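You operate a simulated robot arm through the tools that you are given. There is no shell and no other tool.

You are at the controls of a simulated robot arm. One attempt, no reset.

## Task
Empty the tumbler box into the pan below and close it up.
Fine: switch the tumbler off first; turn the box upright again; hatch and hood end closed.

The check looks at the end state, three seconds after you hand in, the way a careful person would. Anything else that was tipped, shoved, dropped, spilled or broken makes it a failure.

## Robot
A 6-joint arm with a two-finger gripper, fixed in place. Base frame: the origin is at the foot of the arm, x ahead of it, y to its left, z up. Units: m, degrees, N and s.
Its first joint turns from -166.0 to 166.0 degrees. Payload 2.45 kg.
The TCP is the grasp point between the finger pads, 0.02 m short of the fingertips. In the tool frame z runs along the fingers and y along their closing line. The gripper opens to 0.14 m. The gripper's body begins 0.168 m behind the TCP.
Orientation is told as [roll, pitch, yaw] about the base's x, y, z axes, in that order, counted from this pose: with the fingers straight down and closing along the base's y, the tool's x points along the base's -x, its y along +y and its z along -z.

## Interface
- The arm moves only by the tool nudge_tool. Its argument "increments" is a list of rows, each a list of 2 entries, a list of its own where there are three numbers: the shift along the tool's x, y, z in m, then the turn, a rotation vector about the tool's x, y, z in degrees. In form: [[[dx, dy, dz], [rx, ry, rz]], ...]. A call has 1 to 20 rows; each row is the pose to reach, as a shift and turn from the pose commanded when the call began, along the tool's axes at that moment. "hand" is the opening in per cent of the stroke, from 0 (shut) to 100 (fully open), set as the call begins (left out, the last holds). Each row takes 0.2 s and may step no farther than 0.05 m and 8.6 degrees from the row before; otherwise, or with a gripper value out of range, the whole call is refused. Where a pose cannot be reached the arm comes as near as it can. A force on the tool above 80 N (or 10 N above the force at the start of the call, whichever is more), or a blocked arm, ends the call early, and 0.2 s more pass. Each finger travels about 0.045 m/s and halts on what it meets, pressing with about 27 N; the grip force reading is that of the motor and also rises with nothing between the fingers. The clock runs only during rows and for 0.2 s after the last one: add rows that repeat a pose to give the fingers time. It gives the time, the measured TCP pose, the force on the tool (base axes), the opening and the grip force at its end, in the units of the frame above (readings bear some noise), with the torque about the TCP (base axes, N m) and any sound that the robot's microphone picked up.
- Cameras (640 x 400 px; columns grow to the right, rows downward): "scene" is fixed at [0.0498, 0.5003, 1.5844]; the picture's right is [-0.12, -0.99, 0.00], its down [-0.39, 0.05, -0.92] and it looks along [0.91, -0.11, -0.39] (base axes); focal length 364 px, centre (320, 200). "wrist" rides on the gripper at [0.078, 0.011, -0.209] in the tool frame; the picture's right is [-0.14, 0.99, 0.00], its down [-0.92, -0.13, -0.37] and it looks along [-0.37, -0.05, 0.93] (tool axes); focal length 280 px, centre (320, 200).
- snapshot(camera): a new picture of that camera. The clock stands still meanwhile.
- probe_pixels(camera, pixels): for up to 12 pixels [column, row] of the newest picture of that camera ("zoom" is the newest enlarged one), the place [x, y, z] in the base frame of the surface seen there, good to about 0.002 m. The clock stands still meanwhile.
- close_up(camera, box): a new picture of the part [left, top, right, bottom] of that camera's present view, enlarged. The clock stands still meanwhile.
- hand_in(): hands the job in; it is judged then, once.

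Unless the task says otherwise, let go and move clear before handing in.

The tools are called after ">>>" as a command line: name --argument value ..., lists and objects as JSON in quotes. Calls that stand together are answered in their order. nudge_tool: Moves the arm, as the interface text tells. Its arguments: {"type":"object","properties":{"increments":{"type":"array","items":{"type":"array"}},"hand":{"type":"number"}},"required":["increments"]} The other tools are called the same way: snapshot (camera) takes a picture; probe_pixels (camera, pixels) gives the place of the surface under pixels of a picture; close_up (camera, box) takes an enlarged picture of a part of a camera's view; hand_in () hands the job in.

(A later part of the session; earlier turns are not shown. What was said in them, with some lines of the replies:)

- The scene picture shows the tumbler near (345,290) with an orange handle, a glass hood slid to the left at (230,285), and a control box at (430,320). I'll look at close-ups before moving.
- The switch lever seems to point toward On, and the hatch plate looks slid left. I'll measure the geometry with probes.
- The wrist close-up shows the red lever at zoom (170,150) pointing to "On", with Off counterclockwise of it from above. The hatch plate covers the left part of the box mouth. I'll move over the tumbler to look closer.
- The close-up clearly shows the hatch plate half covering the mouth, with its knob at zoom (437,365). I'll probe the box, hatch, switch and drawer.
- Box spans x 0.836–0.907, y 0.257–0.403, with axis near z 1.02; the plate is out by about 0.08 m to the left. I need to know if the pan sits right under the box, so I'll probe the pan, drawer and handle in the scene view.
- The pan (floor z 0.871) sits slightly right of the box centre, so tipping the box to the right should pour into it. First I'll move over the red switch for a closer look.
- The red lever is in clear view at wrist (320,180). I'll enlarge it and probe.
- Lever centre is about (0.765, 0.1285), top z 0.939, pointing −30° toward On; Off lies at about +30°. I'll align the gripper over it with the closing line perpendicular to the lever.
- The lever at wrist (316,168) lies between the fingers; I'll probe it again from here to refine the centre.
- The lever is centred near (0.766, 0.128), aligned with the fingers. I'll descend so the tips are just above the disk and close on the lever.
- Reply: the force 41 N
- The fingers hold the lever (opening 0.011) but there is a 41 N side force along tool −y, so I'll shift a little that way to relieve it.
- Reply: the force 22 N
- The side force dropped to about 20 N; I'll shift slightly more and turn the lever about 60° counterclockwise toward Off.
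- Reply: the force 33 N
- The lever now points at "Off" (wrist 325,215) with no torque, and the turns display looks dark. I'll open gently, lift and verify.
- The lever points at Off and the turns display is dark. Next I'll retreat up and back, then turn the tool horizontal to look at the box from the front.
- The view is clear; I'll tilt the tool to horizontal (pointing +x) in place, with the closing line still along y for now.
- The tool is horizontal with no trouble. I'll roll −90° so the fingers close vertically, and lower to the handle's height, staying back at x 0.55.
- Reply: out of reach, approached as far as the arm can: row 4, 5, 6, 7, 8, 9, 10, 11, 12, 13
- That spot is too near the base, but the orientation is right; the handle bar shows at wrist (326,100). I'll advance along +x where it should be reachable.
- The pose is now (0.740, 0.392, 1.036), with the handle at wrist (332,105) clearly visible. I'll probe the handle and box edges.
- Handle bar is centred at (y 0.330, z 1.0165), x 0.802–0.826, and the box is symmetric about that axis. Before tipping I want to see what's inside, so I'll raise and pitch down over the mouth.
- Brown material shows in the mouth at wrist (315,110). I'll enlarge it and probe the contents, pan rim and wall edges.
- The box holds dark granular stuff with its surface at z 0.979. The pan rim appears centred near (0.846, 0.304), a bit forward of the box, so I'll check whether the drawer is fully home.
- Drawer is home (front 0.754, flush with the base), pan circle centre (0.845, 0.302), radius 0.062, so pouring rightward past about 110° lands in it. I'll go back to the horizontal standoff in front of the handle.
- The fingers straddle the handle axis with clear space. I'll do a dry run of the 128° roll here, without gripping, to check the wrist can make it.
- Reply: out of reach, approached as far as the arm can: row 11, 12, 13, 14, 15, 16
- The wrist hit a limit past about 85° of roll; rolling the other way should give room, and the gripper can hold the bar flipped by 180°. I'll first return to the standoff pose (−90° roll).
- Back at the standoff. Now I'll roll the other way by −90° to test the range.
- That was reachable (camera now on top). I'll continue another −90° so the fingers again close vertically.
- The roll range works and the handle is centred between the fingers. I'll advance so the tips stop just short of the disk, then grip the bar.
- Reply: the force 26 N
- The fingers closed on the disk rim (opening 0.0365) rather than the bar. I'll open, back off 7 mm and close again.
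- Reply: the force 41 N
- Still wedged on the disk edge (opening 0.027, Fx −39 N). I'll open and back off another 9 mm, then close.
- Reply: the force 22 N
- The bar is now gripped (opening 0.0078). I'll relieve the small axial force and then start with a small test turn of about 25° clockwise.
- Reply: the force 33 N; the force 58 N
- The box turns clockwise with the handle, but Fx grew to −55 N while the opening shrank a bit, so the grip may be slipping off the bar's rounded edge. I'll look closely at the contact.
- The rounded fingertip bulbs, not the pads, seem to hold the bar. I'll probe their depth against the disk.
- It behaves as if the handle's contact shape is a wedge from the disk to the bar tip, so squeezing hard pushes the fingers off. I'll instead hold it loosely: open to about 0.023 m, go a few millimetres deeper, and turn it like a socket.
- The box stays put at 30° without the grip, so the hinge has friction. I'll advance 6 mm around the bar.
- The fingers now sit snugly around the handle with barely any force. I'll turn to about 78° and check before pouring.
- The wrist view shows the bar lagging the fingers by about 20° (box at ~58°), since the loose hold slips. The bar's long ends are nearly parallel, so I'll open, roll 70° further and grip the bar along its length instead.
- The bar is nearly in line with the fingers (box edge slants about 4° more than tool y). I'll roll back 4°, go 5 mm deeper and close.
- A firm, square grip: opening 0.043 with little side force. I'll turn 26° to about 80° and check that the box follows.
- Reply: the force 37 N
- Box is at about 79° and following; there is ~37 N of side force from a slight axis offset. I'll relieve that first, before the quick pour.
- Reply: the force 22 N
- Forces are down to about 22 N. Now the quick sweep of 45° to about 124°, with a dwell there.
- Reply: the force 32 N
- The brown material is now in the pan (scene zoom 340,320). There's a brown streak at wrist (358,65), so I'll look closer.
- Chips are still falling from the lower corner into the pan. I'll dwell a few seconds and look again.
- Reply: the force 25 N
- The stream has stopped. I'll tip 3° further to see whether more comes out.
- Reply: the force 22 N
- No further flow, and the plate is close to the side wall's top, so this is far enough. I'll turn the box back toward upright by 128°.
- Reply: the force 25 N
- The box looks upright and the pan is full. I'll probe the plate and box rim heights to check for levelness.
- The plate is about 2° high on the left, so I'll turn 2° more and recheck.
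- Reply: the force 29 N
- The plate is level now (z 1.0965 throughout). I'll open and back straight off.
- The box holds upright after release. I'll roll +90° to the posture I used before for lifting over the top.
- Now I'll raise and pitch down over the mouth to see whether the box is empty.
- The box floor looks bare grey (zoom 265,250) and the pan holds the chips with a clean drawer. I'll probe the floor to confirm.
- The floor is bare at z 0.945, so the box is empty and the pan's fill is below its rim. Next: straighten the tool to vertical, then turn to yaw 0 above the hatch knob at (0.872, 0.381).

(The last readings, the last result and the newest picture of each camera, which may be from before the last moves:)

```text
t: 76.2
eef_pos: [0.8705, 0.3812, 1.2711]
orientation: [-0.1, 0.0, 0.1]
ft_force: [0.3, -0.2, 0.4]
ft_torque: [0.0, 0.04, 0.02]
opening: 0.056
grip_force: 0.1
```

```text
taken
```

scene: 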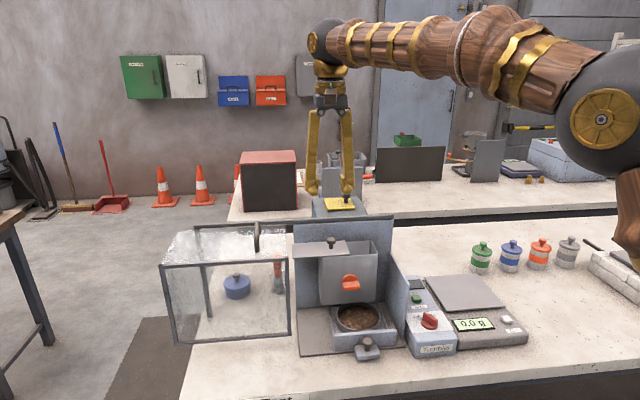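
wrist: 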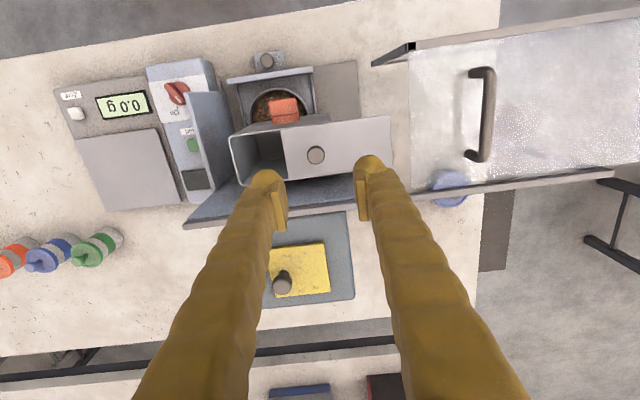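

The knob at wrist (315,153) is centred between the fingers. I'll descend to z 1.123, leaving the tips a few millimetres above the plate.

>>> nudge_tool --increments '[[[0, 0, 0.045], [0, 0, 0]], [[0, 0, 0.09], [0, 0, 0]], [[0, 0, 0.125], [0, 0, 0]], [[0, 0, 0.148], [0, 0, 0]], [[0, 0, 0.148], [0, 0, 0]]]'

>>> snapshot --camera "wrist"

>>> close_up --camera "scene" --box '[280, 190, 420, 310]'

```text
t: 77.4
eef_pos: [0.8705, 0.3808, 1.1223]
orientation: [-0.1, -0.1, 0.1]
ft_force: [0.3, 0.4, 0.0]
ft_torque: [0.0, -0.03, -0.03]
opening: 0.0559
grip_force: 0.0
```

```text
taken
```

wrist: 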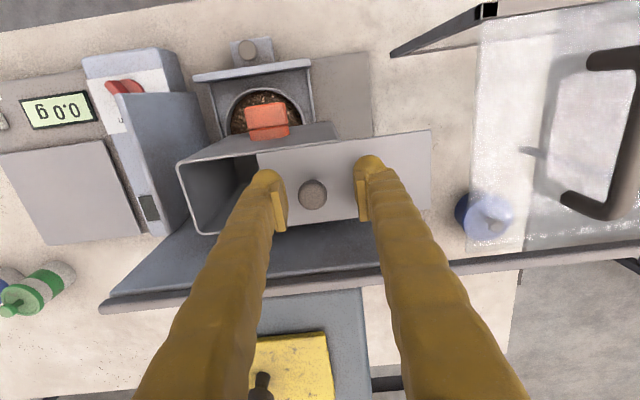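

```text
3.33 times, centred on (350, 250) of scene
```

zoom: 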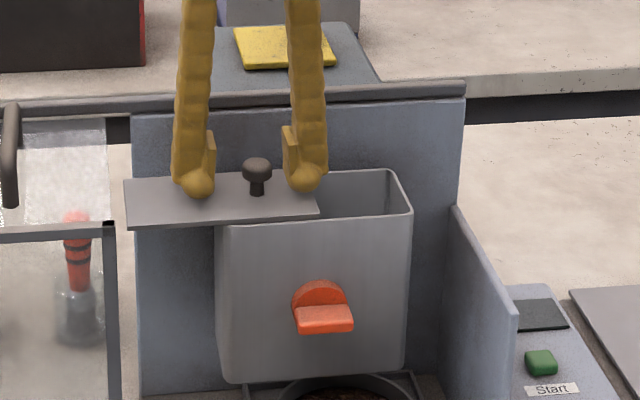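

The knob sits between the fingers. I'll narrow the cage to about 0.029 m and slide it 55 mm to the right in gentle steps.

>>> nudge_tool --hand 20 --increments '[[[0, 0, 0], [0, 0, 0]], [[0, 0, 0], [0, 0, 0]], [[0, 0, 0], [0, 0, 0]], [[0, -0.006, 0], [0, 0, 0]], [[0, -0.012, 0], [0, 0, 0]], [[0, -0.018, 0], [0, 0, 0]], [[0, -0.024, 0], [0, 0, 0]], [[0, -0.03, 0], [0, 0, 0]], [[0, -0.036, 0], [0, 0, 0]], [[0, -0.042, 0], [0, 0, 0]], [[0, -0.048, 0], [0, 0, 0]], [[0, -0.055, 0], [0, 0, 0]], [[0, -0.055, 0], [0, 0, 0]]]'

>>> snapshot --camera "wrist"

>>> close_up --camera "scene" --box '[280, 190, 420, 310]'

```text
t: 80.2
eef_pos: [0.8698, 0.3255, 1.1217]
orientation: [-0.1, 0.0, 0.1]
ft_force: [0.1, 0.2, 0.3]
ft_torque: [-0.02, -0.01, -0.03]
opening: 0.0279
grip_force: 0.1
```

```text
taken
```

wrist: 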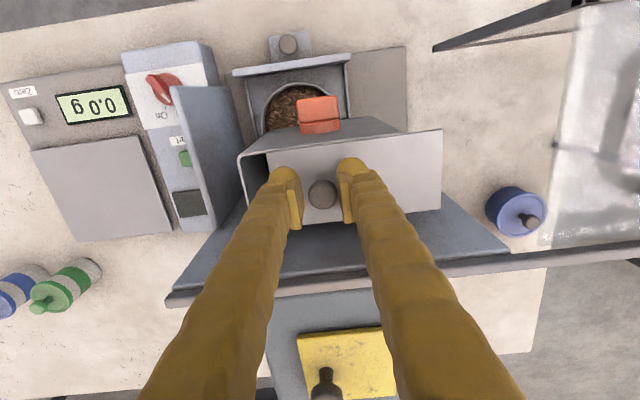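

```text
3.33 times, centred on (350, 250) of scene
```

zoom: 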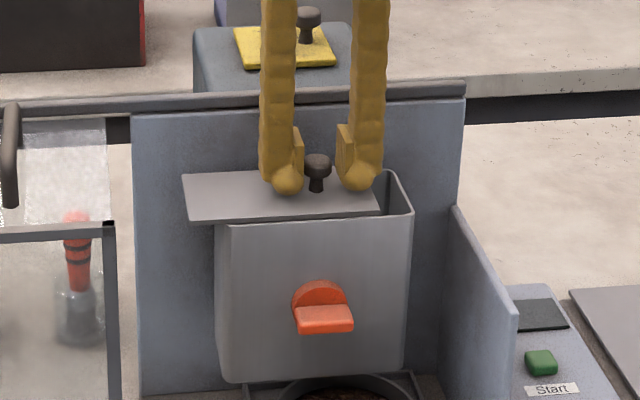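

The hatch slides easily with almost no force, and about 25–30 mm remains. I'll push on in small steps.

>>> nudge_tool --increments '[[[0, -0.006, 0], [0, 0, 0]], [[0, -0.012, 0], [0, 0, 0]], [[0, -0.017, 0], [0, 0, 0]], [[0, -0.021, 0], [0, 0, 0]], [[0, -0.024, 0], [0, 0, 0]], [[0, -0.024, 0], [0, 0, 0]]]'

>>> close_up --camera "scene" --box '[280, 190, 420, 310]'

>>> probe_pixels --camera "zoom" --pixels '[[215, 195], [230, 205], [210, 220], [395, 205], [405, 205], [300, 212], [408, 215], [225, 230], [400, 230], [380, 180]]'

```text
t: 81.6
eef_pos: [0.87, 0.3008, 1.1227]
orientation: [-0.1, 0.0, 0.2]
ft_force: [-0.2, 1.1, -0.4]
ft_torque: [0.01, 0.0, 0.0]
opening: 0.0279
grip_force: 0.2
```

```text
3.33 times, centred on (350, 250) of scene
```

zoom: 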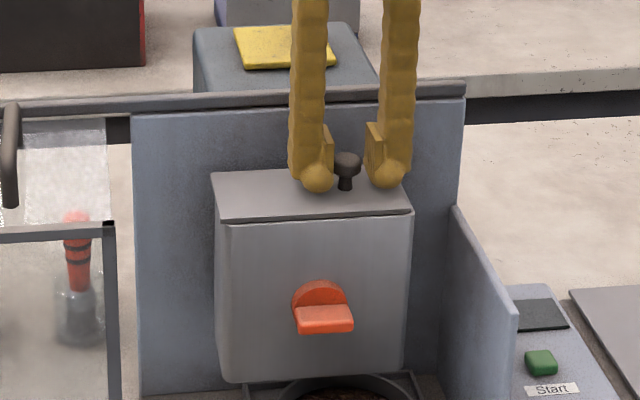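

```text
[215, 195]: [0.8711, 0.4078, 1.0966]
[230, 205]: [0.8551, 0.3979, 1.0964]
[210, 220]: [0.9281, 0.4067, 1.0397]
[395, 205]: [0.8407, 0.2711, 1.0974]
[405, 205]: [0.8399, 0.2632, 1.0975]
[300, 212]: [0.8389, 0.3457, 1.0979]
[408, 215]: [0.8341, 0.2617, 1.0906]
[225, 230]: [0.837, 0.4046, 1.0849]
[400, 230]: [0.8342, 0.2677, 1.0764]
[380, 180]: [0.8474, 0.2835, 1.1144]
```

The plate's left edge is at about y 0.408 versus the box side at 0.403, so a few millimetres remain. I'll push 4 mm more.

>>> nudge_tool --increments '[[[0, -0.002, 0], [0, 0, 0]], [[0, -0.004, 0], [0, 0, 0]], [[0, -0.004, 0], [0, 0, 0]]]'

>>> close_up --camera "scene" --box '[310, 220, 390, 290]'

```text
t: 82.4
eef_pos: [0.8714, 0.2969, 1.1221]
orientation: [-0.1, 0.0, 0.1]
ft_force: [0.5, 0.7, 0.0]
ft_torque: [0.0, 0.02, 0.03]
opening: 0.0281
grip_force: 0.8
```

```text
5.71 times, centred on (350, 255) of scene
```

zoom: 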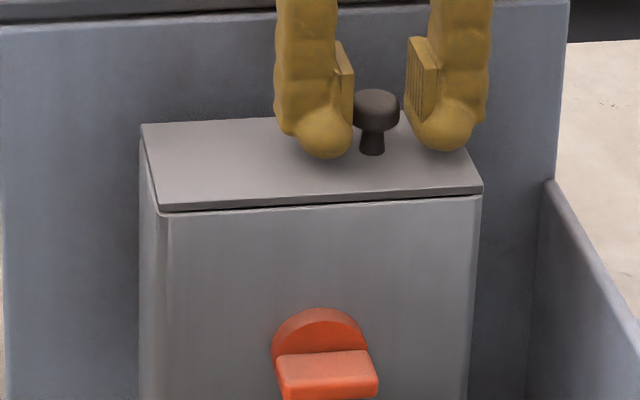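

The plate looks flush. I'll push 2 mm more to feel for the stop.

>>> nudge_tool --increments '[[[0, -0.001, 0], [0, 0, 0]], [[0, -0.002, 0], [0, 0, 0]], [[0, -0.002, 0], [0, 0, 0]]]'

>>> close_up --camera "scene" --box '[310, 220, 390, 290]'

>>> probe_pixels --camera "zoom" --pixels '[[150, 150], [165, 203], [475, 185], [460, 160], [200, 140], [200, 195], [440, 188], [260, 160], [480, 240], [145, 260]]'

```text
t: 83.2
eef_pos: [0.8705, 0.2962, 1.1215]
orientation: [-0.1, 0.0, 0.1]
ft_force: [1.1, 2.2, 0.2]
ft_torque: [0.01, -0.02, -0.01]
opening: 0.0297
grip_force: 0.8
```

```text
5.71 times, centred on (350, 255) of scene
```

zoom: 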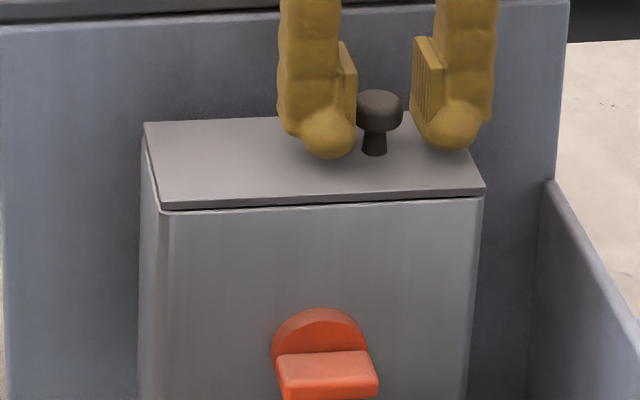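

```text
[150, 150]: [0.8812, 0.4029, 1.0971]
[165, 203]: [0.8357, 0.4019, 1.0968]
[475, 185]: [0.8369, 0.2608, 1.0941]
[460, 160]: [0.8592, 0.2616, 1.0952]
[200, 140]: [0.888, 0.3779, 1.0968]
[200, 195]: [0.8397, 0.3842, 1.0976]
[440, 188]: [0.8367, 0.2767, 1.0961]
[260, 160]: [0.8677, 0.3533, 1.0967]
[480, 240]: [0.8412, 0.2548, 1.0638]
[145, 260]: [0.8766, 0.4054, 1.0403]
```

The hatch is at its stop (left edge y 0.402) and the box tilted by at most 1°. I'll back the fingers off, open, lift, and recheck.

>>> nudge_tool --hand 36 --increments '[[[0, 0.002, 0], [0, 0, 0]], [[0, 0.002, 0], [0, 0, 0]], [[0, 0.002, -0.03], [0, 0, 0]], [[0, 0.002, -0.07], [0, 0, 0]], [[0, 0.002, -0.11], [0, 0, 0]], [[0, 0.002, -0.15], [0, 0, 0]]]'

>>> snapshot --camera "scene"

>>> close_up --camera "scene" --box '[300, 220, 400, 340]'

>>> probe_pixels --camera "scene" --pixels '[[323, 250], [326, 253], [372, 250], [370, 247], [335, 247], [340, 254], [345, 253], [350, 252], [365, 252], [360, 248], [332, 252], [326, 247]]'

```text
t: 84.6
eef_pos: [0.8705, 0.2965, 1.2735]
orientation: [0.0, -0.1, 0.1]
ft_force: [-0.4, -0.9, 0.0]
ft_torque: [-0.03, -0.02, 0.0]
opening: 0.0503
grip_force: 0.2
```

```text
taken
```

scene: 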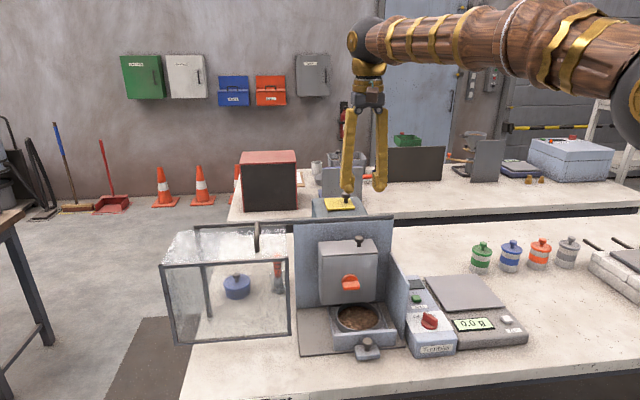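

```text
3.33 times, centred on (350, 280) of scene
```

zoom: 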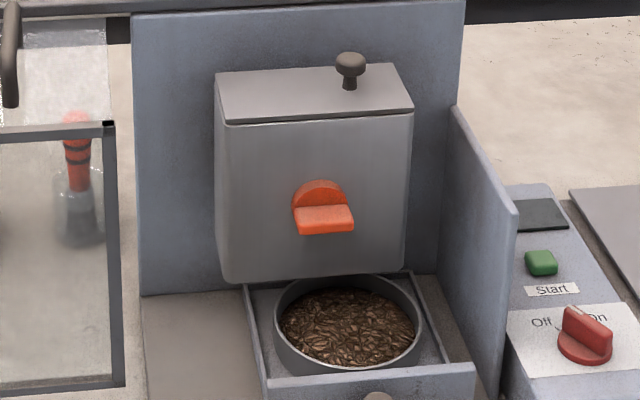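

```text
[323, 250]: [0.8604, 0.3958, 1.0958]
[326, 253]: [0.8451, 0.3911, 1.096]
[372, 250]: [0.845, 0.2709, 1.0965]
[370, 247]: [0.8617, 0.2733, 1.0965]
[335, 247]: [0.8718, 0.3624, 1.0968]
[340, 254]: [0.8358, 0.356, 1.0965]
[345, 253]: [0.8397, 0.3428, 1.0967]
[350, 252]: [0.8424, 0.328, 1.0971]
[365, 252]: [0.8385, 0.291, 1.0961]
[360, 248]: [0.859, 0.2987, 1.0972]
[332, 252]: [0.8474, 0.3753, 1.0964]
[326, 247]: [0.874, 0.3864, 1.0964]
```

Hatch is flush and the box level. Before sliding the hood right, I'll check the blue pot and the brush jar positions and the hood's frame.

>>> close_up --camera "scene" --box '[150, 210, 310, 360]'

>>> snapshot --camera "wrist"

>>> probe_pixels --camera "scene" --pixels '[[236, 290], [236, 277], [278, 266], [278, 285], [249, 293], [224, 293], [207, 300], [225, 270], [288, 262], [170, 340], [290, 330], [230, 336]]'

```text
2.67 times, centred on (230, 285) of scene
```

zoom: 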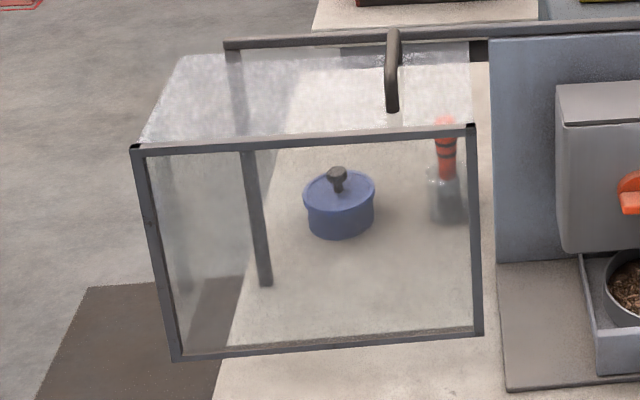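

```text
taken
```

wrist: 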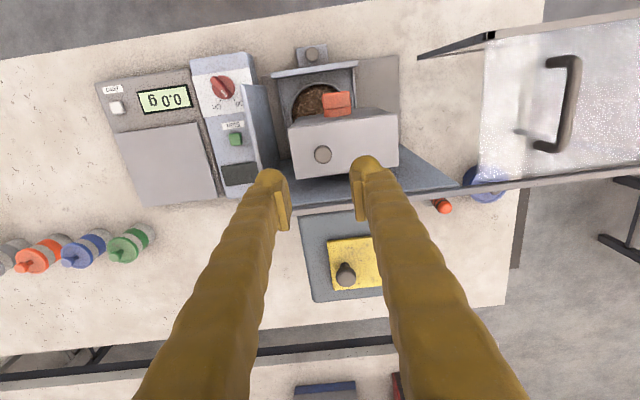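

```text
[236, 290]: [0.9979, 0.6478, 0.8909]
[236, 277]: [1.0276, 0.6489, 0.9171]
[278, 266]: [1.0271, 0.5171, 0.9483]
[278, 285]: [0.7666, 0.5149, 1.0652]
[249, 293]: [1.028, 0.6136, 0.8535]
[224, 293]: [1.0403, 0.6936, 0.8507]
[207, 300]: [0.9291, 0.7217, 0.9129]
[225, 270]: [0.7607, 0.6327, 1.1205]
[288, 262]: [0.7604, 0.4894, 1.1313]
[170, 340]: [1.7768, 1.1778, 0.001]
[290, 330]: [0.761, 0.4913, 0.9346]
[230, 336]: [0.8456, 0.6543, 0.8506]
```

The pot (x≈1.0) and jar (x≈1.03) stand behind the hood's sweep (x 0.76–0.93), so the path is free. I'll move over the hood handle near (0.843, 0.556).

>>> nudge_tool --increments '[[[0.005, 0.045, 0], [0, 0, 0]], [[0.01, 0.09, 0], [0, 0, 0]], [[0.015, 0.135, 0], [0, 0, 0]], [[0.02, 0.18, 0], [0, 0, 0]], [[0.024, 0.225, 0], [0, 0, 0]], [[0.0275, 0.2595, 0], [0, 0, 0]], [[0.0275, 0.2595, 0], [0, 0, 0]]]'

>>> snapshot --camera "wrist"

>>> snapshot --camera "scene"

```text
t: 86.2
eef_pos: [0.8434, 0.5586, 1.2738]
orientation: [-0.2, 0.0, 0.1]
ft_force: [0.8, 0.3, 0.5]
ft_torque: [-0.02, 0.0, 0.04]
opening: 0.0502
grip_force: 0.0
```

```text
taken
```

wrist: 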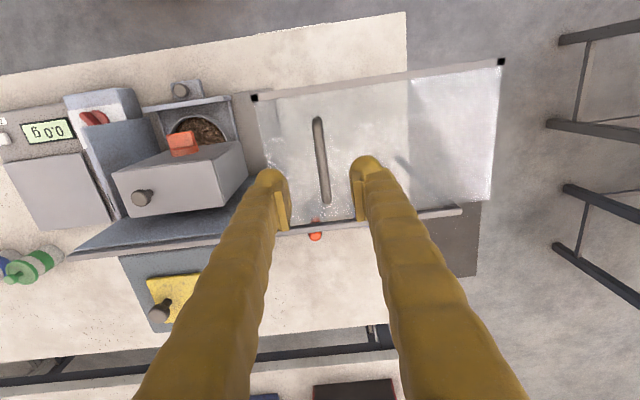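

```text
taken
```

scene: 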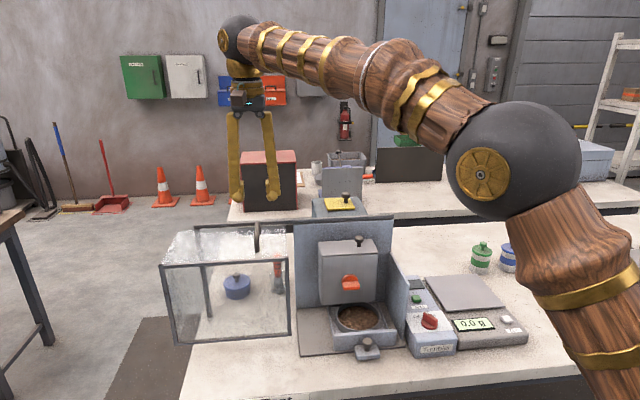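

The handle bar at wrist (322,160) lies between the fingers. I'll probe it and the hood top before descending.

>>> probe_pixels --camera "wrist" --pixels '[[318, 120], [321, 150], [325, 195], [324, 175], [317, 160], [328, 160], [270, 130], [380, 130], [256, 98], [300, 210], [480, 190], [440, 211]]'

```text
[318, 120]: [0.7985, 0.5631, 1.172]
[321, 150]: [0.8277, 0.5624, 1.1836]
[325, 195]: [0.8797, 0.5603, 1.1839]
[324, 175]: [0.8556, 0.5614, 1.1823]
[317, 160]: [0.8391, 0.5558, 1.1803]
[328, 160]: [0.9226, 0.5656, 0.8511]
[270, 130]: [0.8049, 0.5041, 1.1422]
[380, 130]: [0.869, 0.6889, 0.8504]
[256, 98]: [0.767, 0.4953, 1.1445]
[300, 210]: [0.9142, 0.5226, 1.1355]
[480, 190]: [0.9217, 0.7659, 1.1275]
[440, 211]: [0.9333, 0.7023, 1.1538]
```

Bar top z 1.184 at y≈0.561, hood glass at 1.142. I'll descend to TCP z 1.176 with the bar between the fingers.

>>> nudge_tool --increments '[[[0, 0.002, 0.04], [0, 0, 0]], [[0, 0.002, 0.075], [0, 0, 0]], [[0, 0.002, 0.098], [0, 0, 0]], [[0, 0.002, 0.098], [0, 0, 0]]]'

>>> nudge_tool --hand 20 --increments '[[[0, 0, 0], [0, 0, 0]], [[0, 0, 0], [0, 0, 0]], [[0, 0, 0], [0, 0, 0]], [[0, -0.006, 0], [0, 0, 0]], [[0, -0.012, 0], [0, 0, 0]], [[0, -0.018, 0], [0, 0, 0]], [[0, -0.024, 0], [0, 0, 0]], [[0, -0.03, 0], [0, 0, 0]]]'

>>> snapshot --camera "wrist"

>>> snapshot --camera "scene"

```text
t: 87.2
eef_pos: [0.8437, 0.5596, 1.1723]
orientation: [-0.1, -0.1, 0.1]
ft_force: [0.7, -0.1, 1.2]
ft_torque: [-0.01, 0.01, -0.03]
opening: 0.0506
grip_force: 0.0
```

```text
t: 89.0
eef_pos: [0.8413, 0.5289, 1.1744]
orientation: [0.0, -0.2, 0.1]
ft_force: [0.0, 1.0, 0.0]
ft_torque: [-0.05, -0.02, -0.01]
opening: 0.0286
grip_force: 0.6
```

```text
taken
```

wrist: 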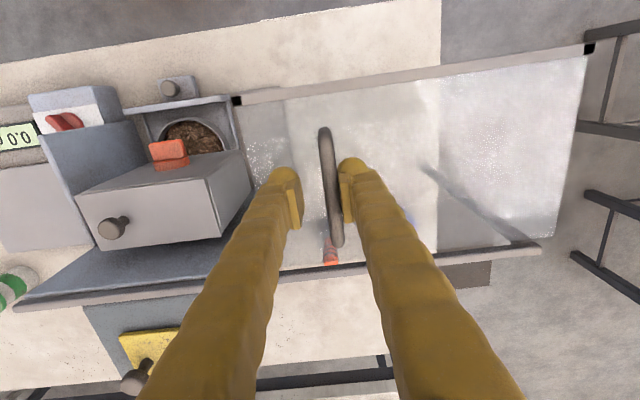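

```text
taken
```

scene: 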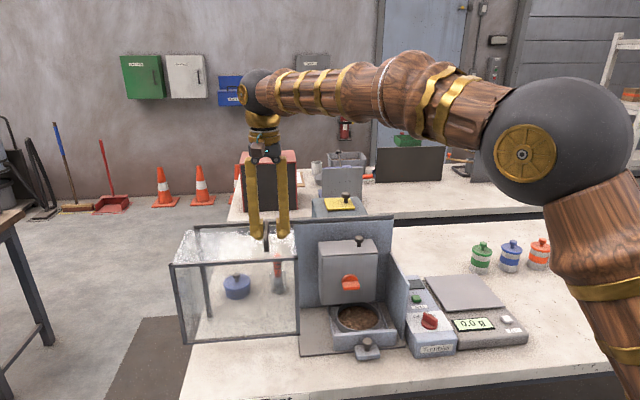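

The hood slides with about 1 N of force. I'll continue 0.15 m to the right at a modest pace.

>>> nudge_tool --increments '[[[0, -0.008, 0], [0, 0, 0]], [[0, -0.018, 0], [0, 0, 0]], [[0, -0.028, 0], [0, 0, 0]], [[0, -0.038, 0], [0, 0, 0]], [[0, -0.048, 0], [0, 0, 0]], [[0, -0.058, 0], [0, 0, 0]], [[0, -0.068, 0], [0, 0, 0]], [[0, -0.078, 0], [0, 0, 0]], [[0, -0.088, 0], [0, 0, 0]], [[0, -0.098, 0], [0, 0, 0]], [[0, -0.108, 0], [0, 0, 0]], [[0, -0.118, 0], [0, 0, 0]], [[0, -0.128, 0], [0, 0, 0]], [[0, -0.138, 0], [0, 0, 0]], [[0, -0.146, 0], [0, 0, 0]], [[0, -0.15, 0], [0, 0, 0]]]'

>>> snapshot --camera "scene"

>>> close_up --camera "scene" --box '[250, 190, 430, 370]'

```text
t: 92.4
eef_pos: [0.8429, 0.3792, 1.1737]
orientation: [-0.2, 0.0, 0.2]
ft_force: [-0.8, 0.3, 0.2]
ft_torque: [-0.01, 0.01, -0.02]
opening: 0.0285
grip_force: 0.5
```

```text
taken
```

scene: 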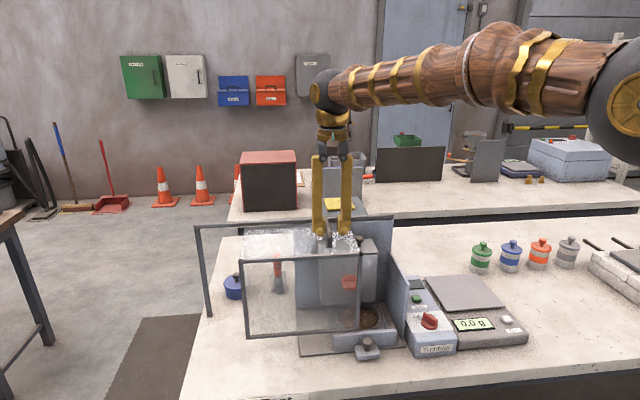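

```text
2.22 times, centred on (340, 280) of scene
```

zoom: 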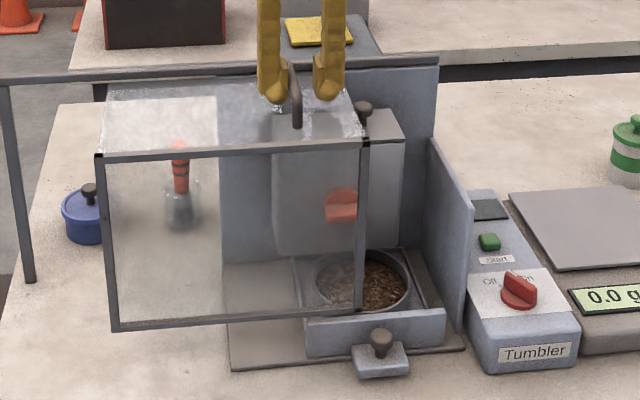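

The hood is gliding over the box and its frame nears the hatch knob at (zoom 365,108). I'll advance 40 mm carefully and check the force.

>>> nudge_tool --increments '[[[0, -0.008, 0], [0, 0, 0]], [[0, -0.016, 0], [0, 0, 0]], [[0, -0.024, 0], [0, 0, 0]], [[0, -0.032, 0], [0, 0, 0]], [[0, -0.04, 0], [0, 0, 0]]]'

>>> close_up --camera "scene" --box '[250, 190, 430, 370]'

```text
t: 93.6
eef_pos: [0.8424, 0.3391, 1.1748]
orientation: [0.0, -0.1, 0.1]
ft_force: [-0.9, 0.9, -0.1]
ft_torque: [0.03, 0.03, -0.02]
opening: 0.0288
grip_force: 0.3
```

```text
2.22 times, centred on (340, 280) of scene
```

zoom: 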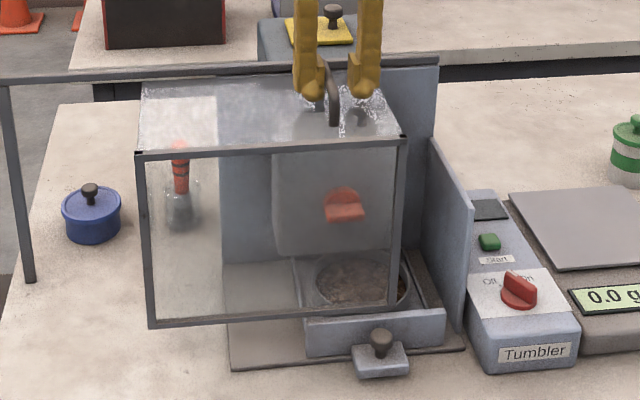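

The knob cleared under the glass with no force. I'll continue 55 mm.

>>> nudge_tool --increments '[[[0, -0.008, 0], [0, 0, 0]], [[0, -0.016, 0], [0, 0, 0]], [[0, -0.024, 0], [0, 0, 0]], [[0, -0.032, 0], [0, 0, 0]], [[0, -0.04, 0], [0, 0, 0]], [[0, -0.047, 0], [0, 0, 0]], [[0, -0.052, 0], [0, 0, 0]], [[0, -0.055, 0], [0, 0, 0]]]'

>>> close_up --camera "scene" --box '[250, 190, 430, 370]'

>>> probe_pixels --camera "zoom" --pixels '[[195, 155], [205, 320], [455, 140], [450, 200], [449, 300], [300, 150], [466, 200], [452, 250], [200, 240], [330, 315]]'

```text
t: 95.4
eef_pos: [0.844, 0.2845, 1.1746]
orientation: [-0.1, 0.0, 0.1]
ft_force: [0.2, 1.6, -0.3]
ft_torque: [-0.01, 0.03, 0.0]
opening: 0.0288
grip_force: 0.7
```

```text
2.22 times, centred on (340, 280) of scene
```

zoom: 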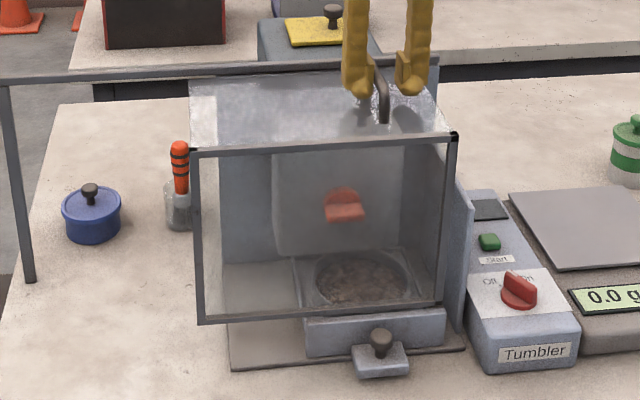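

```text
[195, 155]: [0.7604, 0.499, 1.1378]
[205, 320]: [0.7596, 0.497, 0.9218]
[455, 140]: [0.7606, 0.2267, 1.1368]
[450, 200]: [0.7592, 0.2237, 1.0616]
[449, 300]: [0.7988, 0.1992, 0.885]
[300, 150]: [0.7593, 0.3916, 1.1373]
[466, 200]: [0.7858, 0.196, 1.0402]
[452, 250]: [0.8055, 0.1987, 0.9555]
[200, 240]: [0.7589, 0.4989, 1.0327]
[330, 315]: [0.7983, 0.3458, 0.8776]
```

The hood's right post is at y≈0.22 and its left edge at 0.50 versus the panel's 0.465, so some 20–30 mm remain. I'll keep pushing in small steps.

>>> nudge_tool --increments '[[[0, -0.005, 0], [0, 0, 0]], [[0, -0.01, 0], [0, 0, 0]], [[0, -0.015, 0], [0, 0, 0]], [[0, -0.018, 0], [0, 0, 0]], [[0, -0.018, 0], [0, 0, 0]]]'

>>> close_up --camera "scene" --box '[250, 190, 430, 370]'

```text
t: 96.6
eef_pos: [0.8429, 0.2665, 1.1746]
orientation: [-0.1, 0.0, 0.1]
ft_force: [0.3, 1.3, 0.4]
ft_torque: [-0.02, -0.01, -0.01]
opening: 0.0287
grip_force: 0.0
```

```text
2.22 times, centred on (340, 280) of scene
```

zoom: 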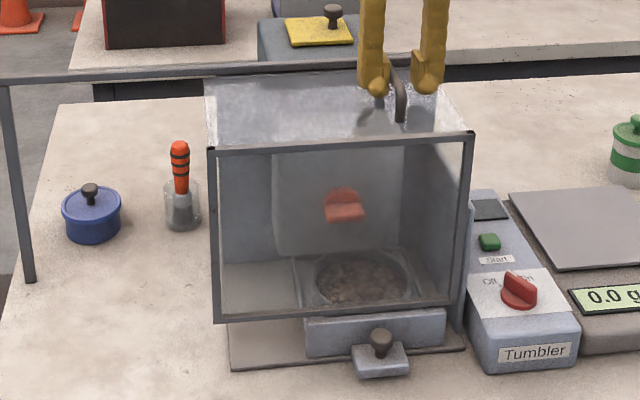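

Still moving freely (1.3 N). I'll push another 14 mm in small steps and watch for the stop.

>>> nudge_tool --increments '[[[0, -0.003, 0], [0, 0, 0]], [[0, -0.006, 0], [0, 0, 0]], [[0, -0.009, 0], [0, 0, 0]], [[0, -0.012, 0], [0, 0, 0]], [[0, -0.012, 0], [0, 0, 0]]]'

>>> close_up --camera "scene" --box '[250, 190, 430, 370]'

>>> probe_pixels --camera "zoom" --pixels '[[218, 155], [228, 300], [478, 150], [470, 200], [465, 280], [225, 240], [300, 145], [215, 100], [471, 140], [478, 260]]'

```text
t: 97.8
eef_pos: [0.8429, 0.2542, 1.1752]
orientation: [0.0, 0.0, 0.0]
ft_force: [0.3, 1.8, 0.4]
ft_torque: [0.04, 0.03, -0.04]
opening: 0.0287
grip_force: 0.7
```

```text
2.22 times, centred on (340, 280) of scene
```

zoom: 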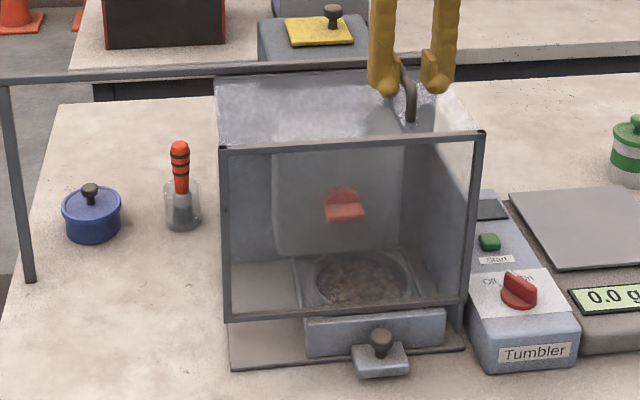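

```text
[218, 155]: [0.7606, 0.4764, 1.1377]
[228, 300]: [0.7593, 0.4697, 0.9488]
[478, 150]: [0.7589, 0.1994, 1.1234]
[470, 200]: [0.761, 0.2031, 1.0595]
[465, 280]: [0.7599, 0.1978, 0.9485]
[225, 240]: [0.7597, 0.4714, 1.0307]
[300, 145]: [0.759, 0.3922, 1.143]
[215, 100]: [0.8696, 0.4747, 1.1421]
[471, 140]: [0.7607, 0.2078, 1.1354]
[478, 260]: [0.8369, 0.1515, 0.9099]
```

The hood spans about y 0.197–0.476, near the wall at 0.199. I'll push a few more millimetres to find the end stop.

>>> nudge_tool --increments '[[[0, -0.002, 0], [0, 0, 0]], [[0, -0.004, 0], [0, 0, 0]], [[0, -0.004, 0], [0, 0, 0]]]'

>>> snapshot --camera "wrist"

>>> close_up --camera "scene" --box '[290, 200, 420, 340]'

```text
t: 98.6
eef_pos: [0.8434, 0.2504, 1.1742]
orientation: [-0.1, 0.0, 0.1]
ft_force: [0.1, 1.3, 0.3]
ft_torque: [-0.05, -0.03, -0.04]
opening: 0.0285
grip_force: 0.5
```

```text
taken
```

wrist: 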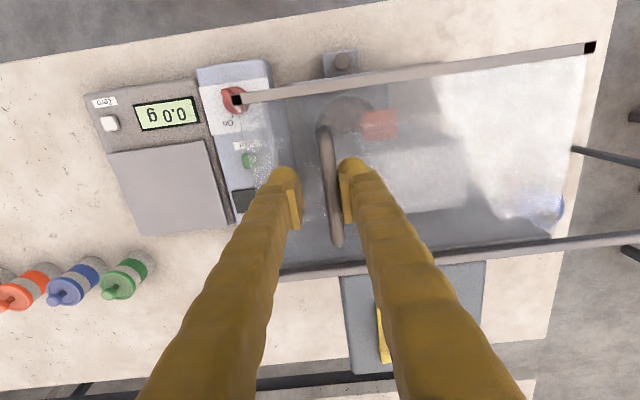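

```text
2.86 times, centred on (355, 270) of scene
```

zoom: 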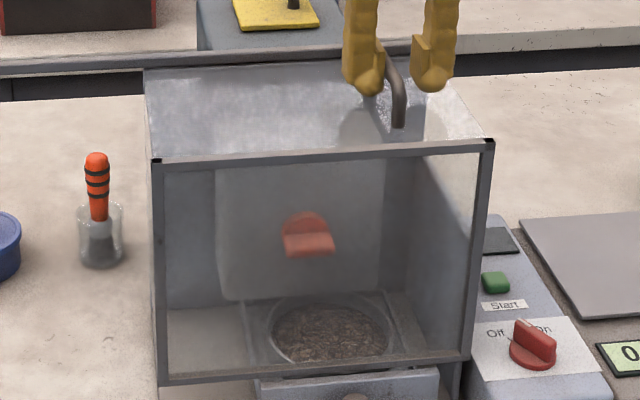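

Still no stop; the left edge is at about 0.472 versus the panel edge 0.466. I'll push 4 mm more.

>>> nudge_tool --increments '[[[0, -0.002, 0], [0, 0, 0]], [[0, -0.004, 0], [0, 0, 0]], [[0, -0.004, 0], [0, 0, 0]]]'

>>> close_up --camera "scene" --box '[290, 200, 420, 340]'

>>> probe_pixels --camera "zoom" --pixels '[[160, 180], [165, 300], [485, 170], [478, 260], [150, 120], [470, 345], [165, 378], [400, 100], [398, 120]]'

```text
t: 99.4
eef_pos: [0.8435, 0.2468, 1.1744]
orientation: [-0.1, 0.0, 0.2]
ft_force: [3.2, 13.3, -0.9]
ft_torque: [-0.05, -0.03, -0.13]
opening: 0.0363
grip_force: 6.1
```

```text
2.86 times, centred on (355, 270) of scene
```

zoom: 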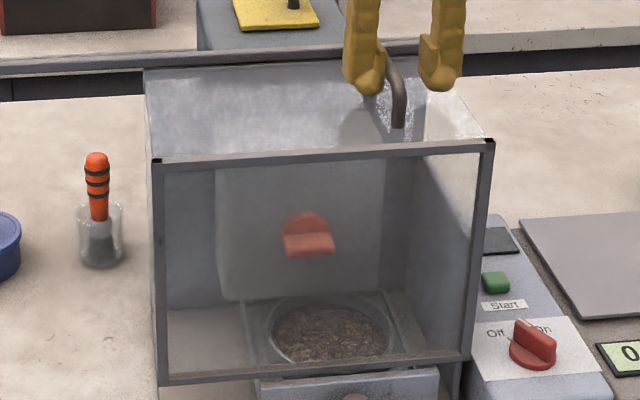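

```text
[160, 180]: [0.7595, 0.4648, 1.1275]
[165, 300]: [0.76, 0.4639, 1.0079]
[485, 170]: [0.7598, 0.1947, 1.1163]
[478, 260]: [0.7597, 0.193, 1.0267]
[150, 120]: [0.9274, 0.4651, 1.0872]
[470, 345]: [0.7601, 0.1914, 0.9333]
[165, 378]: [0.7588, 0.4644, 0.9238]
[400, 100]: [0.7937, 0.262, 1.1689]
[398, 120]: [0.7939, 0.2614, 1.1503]
```

The stop is reached: 13 N, the finger yielded, and the hood didn't move further. I'll back off, open and lift clear.

>>> nudge_tool --hand 36 --increments '[[[0, 0.004, 0], [0, 0, 0]], [[0, 0.004, 0], [0, 0, 0]], [[0, 0.004, 0], [0, 0, 0]], [[0, 0.004, -0.04], [0, 0, 0]], [[0, 0.004, -0.09], [0, 0, 0]], [[0, 0.004, -0.14], [0, 0, 0]], [[0.05, 0.004, -0.14], [0, 0, 0]], [[0.1, 0.004, -0.14], [0, 0, 0]], [[0.15, 0.004, -0.14], [0, 0, 0]], [[0.2, 0.004, -0.14], [0, 0, 0]], [[0.2, 0.004, -0.14], [0, 0, 0]]]'

>>> snapshot --camera "scene"

>>> snapshot --camera "wrist"

>>> close_up --camera "scene" --box '[270, 190, 470, 370]'

```text
t: 101.8
eef_pos: [0.6421, 0.2493, 1.315]
orientation: [-0.1, 0.1, 0.2]
ft_force: [-0.7, 0.0, 0.9]
ft_torque: [-0.02, 0.01, 0.04]
opening: 0.0503
grip_force: 0.0
```

```text
taken
```

scene: 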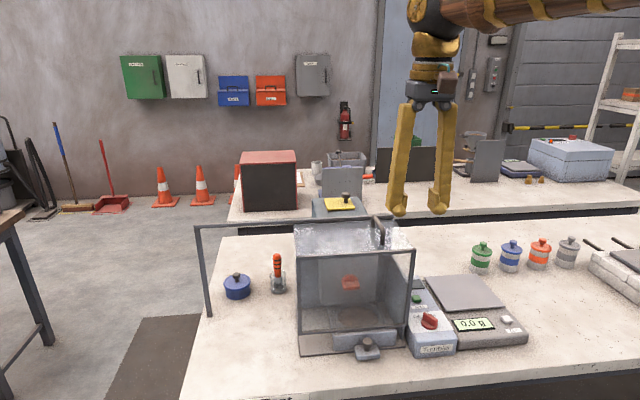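

```text
taken
```

wrist: 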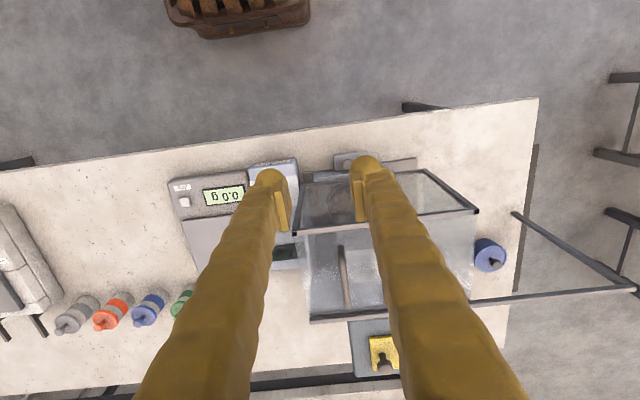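

```text
2.22 times, centred on (370, 280) of scene
```

zoom: 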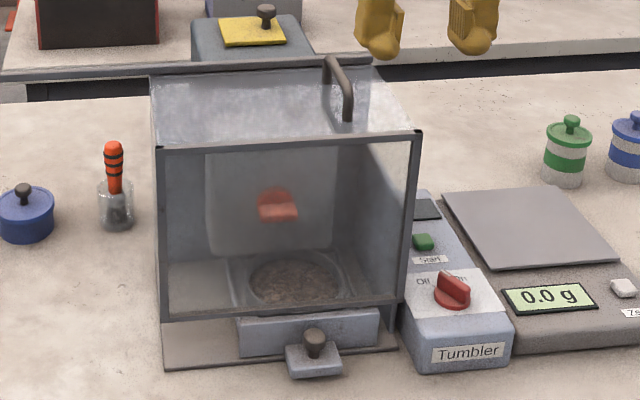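

Everything looks closed and in place; I'll take one last enlarged look through the glass at the box and hatch.

>>> close_up --camera "scene" --box '[295, 215, 415, 335]'

>>> close_up --camera "scene" --box '[400, 270, 530, 360]'

```text
3.33 times, centred on (355, 275) of scene
```

zoom: 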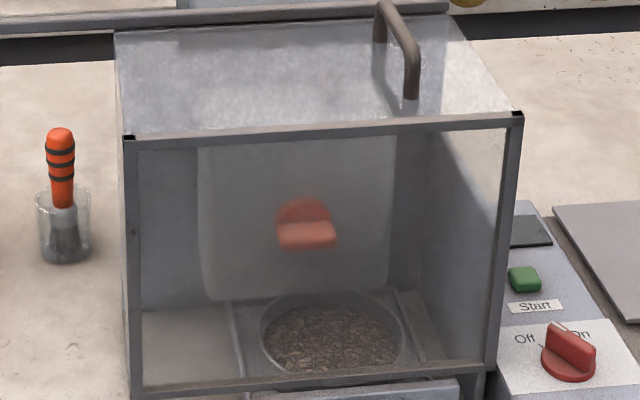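

```text
4.44 times, centred on (465, 315) of scene
```

zoom: 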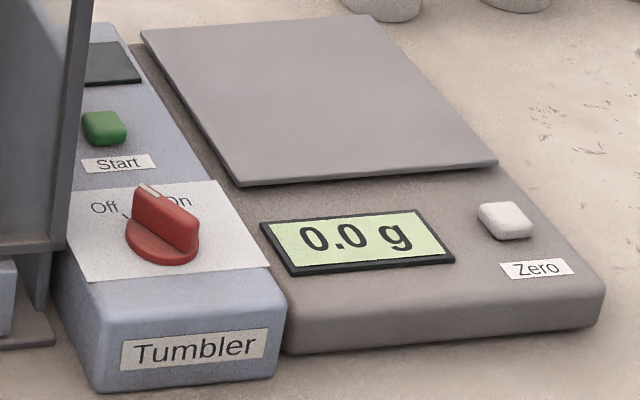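

The switch points at Off with its display dark. The box is upright, the chips are in the pan, the hatch was left at its stop and the hood is at its stop. The arm is clear, so I'm handing in.

>>> hand_in

```text
The job is handed in.
```

I emptied the tumbler box into the pan, closed it up and handed the job in. I haven't seen the result of the check.

- **Switch:** I turned the tumbler off first. The lever points at Off and the turns display is dark.
- **Pour:** I tipped the box to the right until the chips stopped falling. The part of its floor I could see past the hatch was bare, and the pan's fill sits below its rim. I saw no spilled chips in the drawer or on the bench.
- **Box:** It is upright again. The hatch plate on top measured level after I let go of the hatch.
- **Hatch:** I slid it to its stop, flush with the box sides. I could not see it directly through the hood at the end, but the hood met no resistance passing over it.
- **Hood:** It is slid right to its stop. The blue pot and the brush jar beside it were not touched.

The gripper was open and clear of the tumbler when I handed in.
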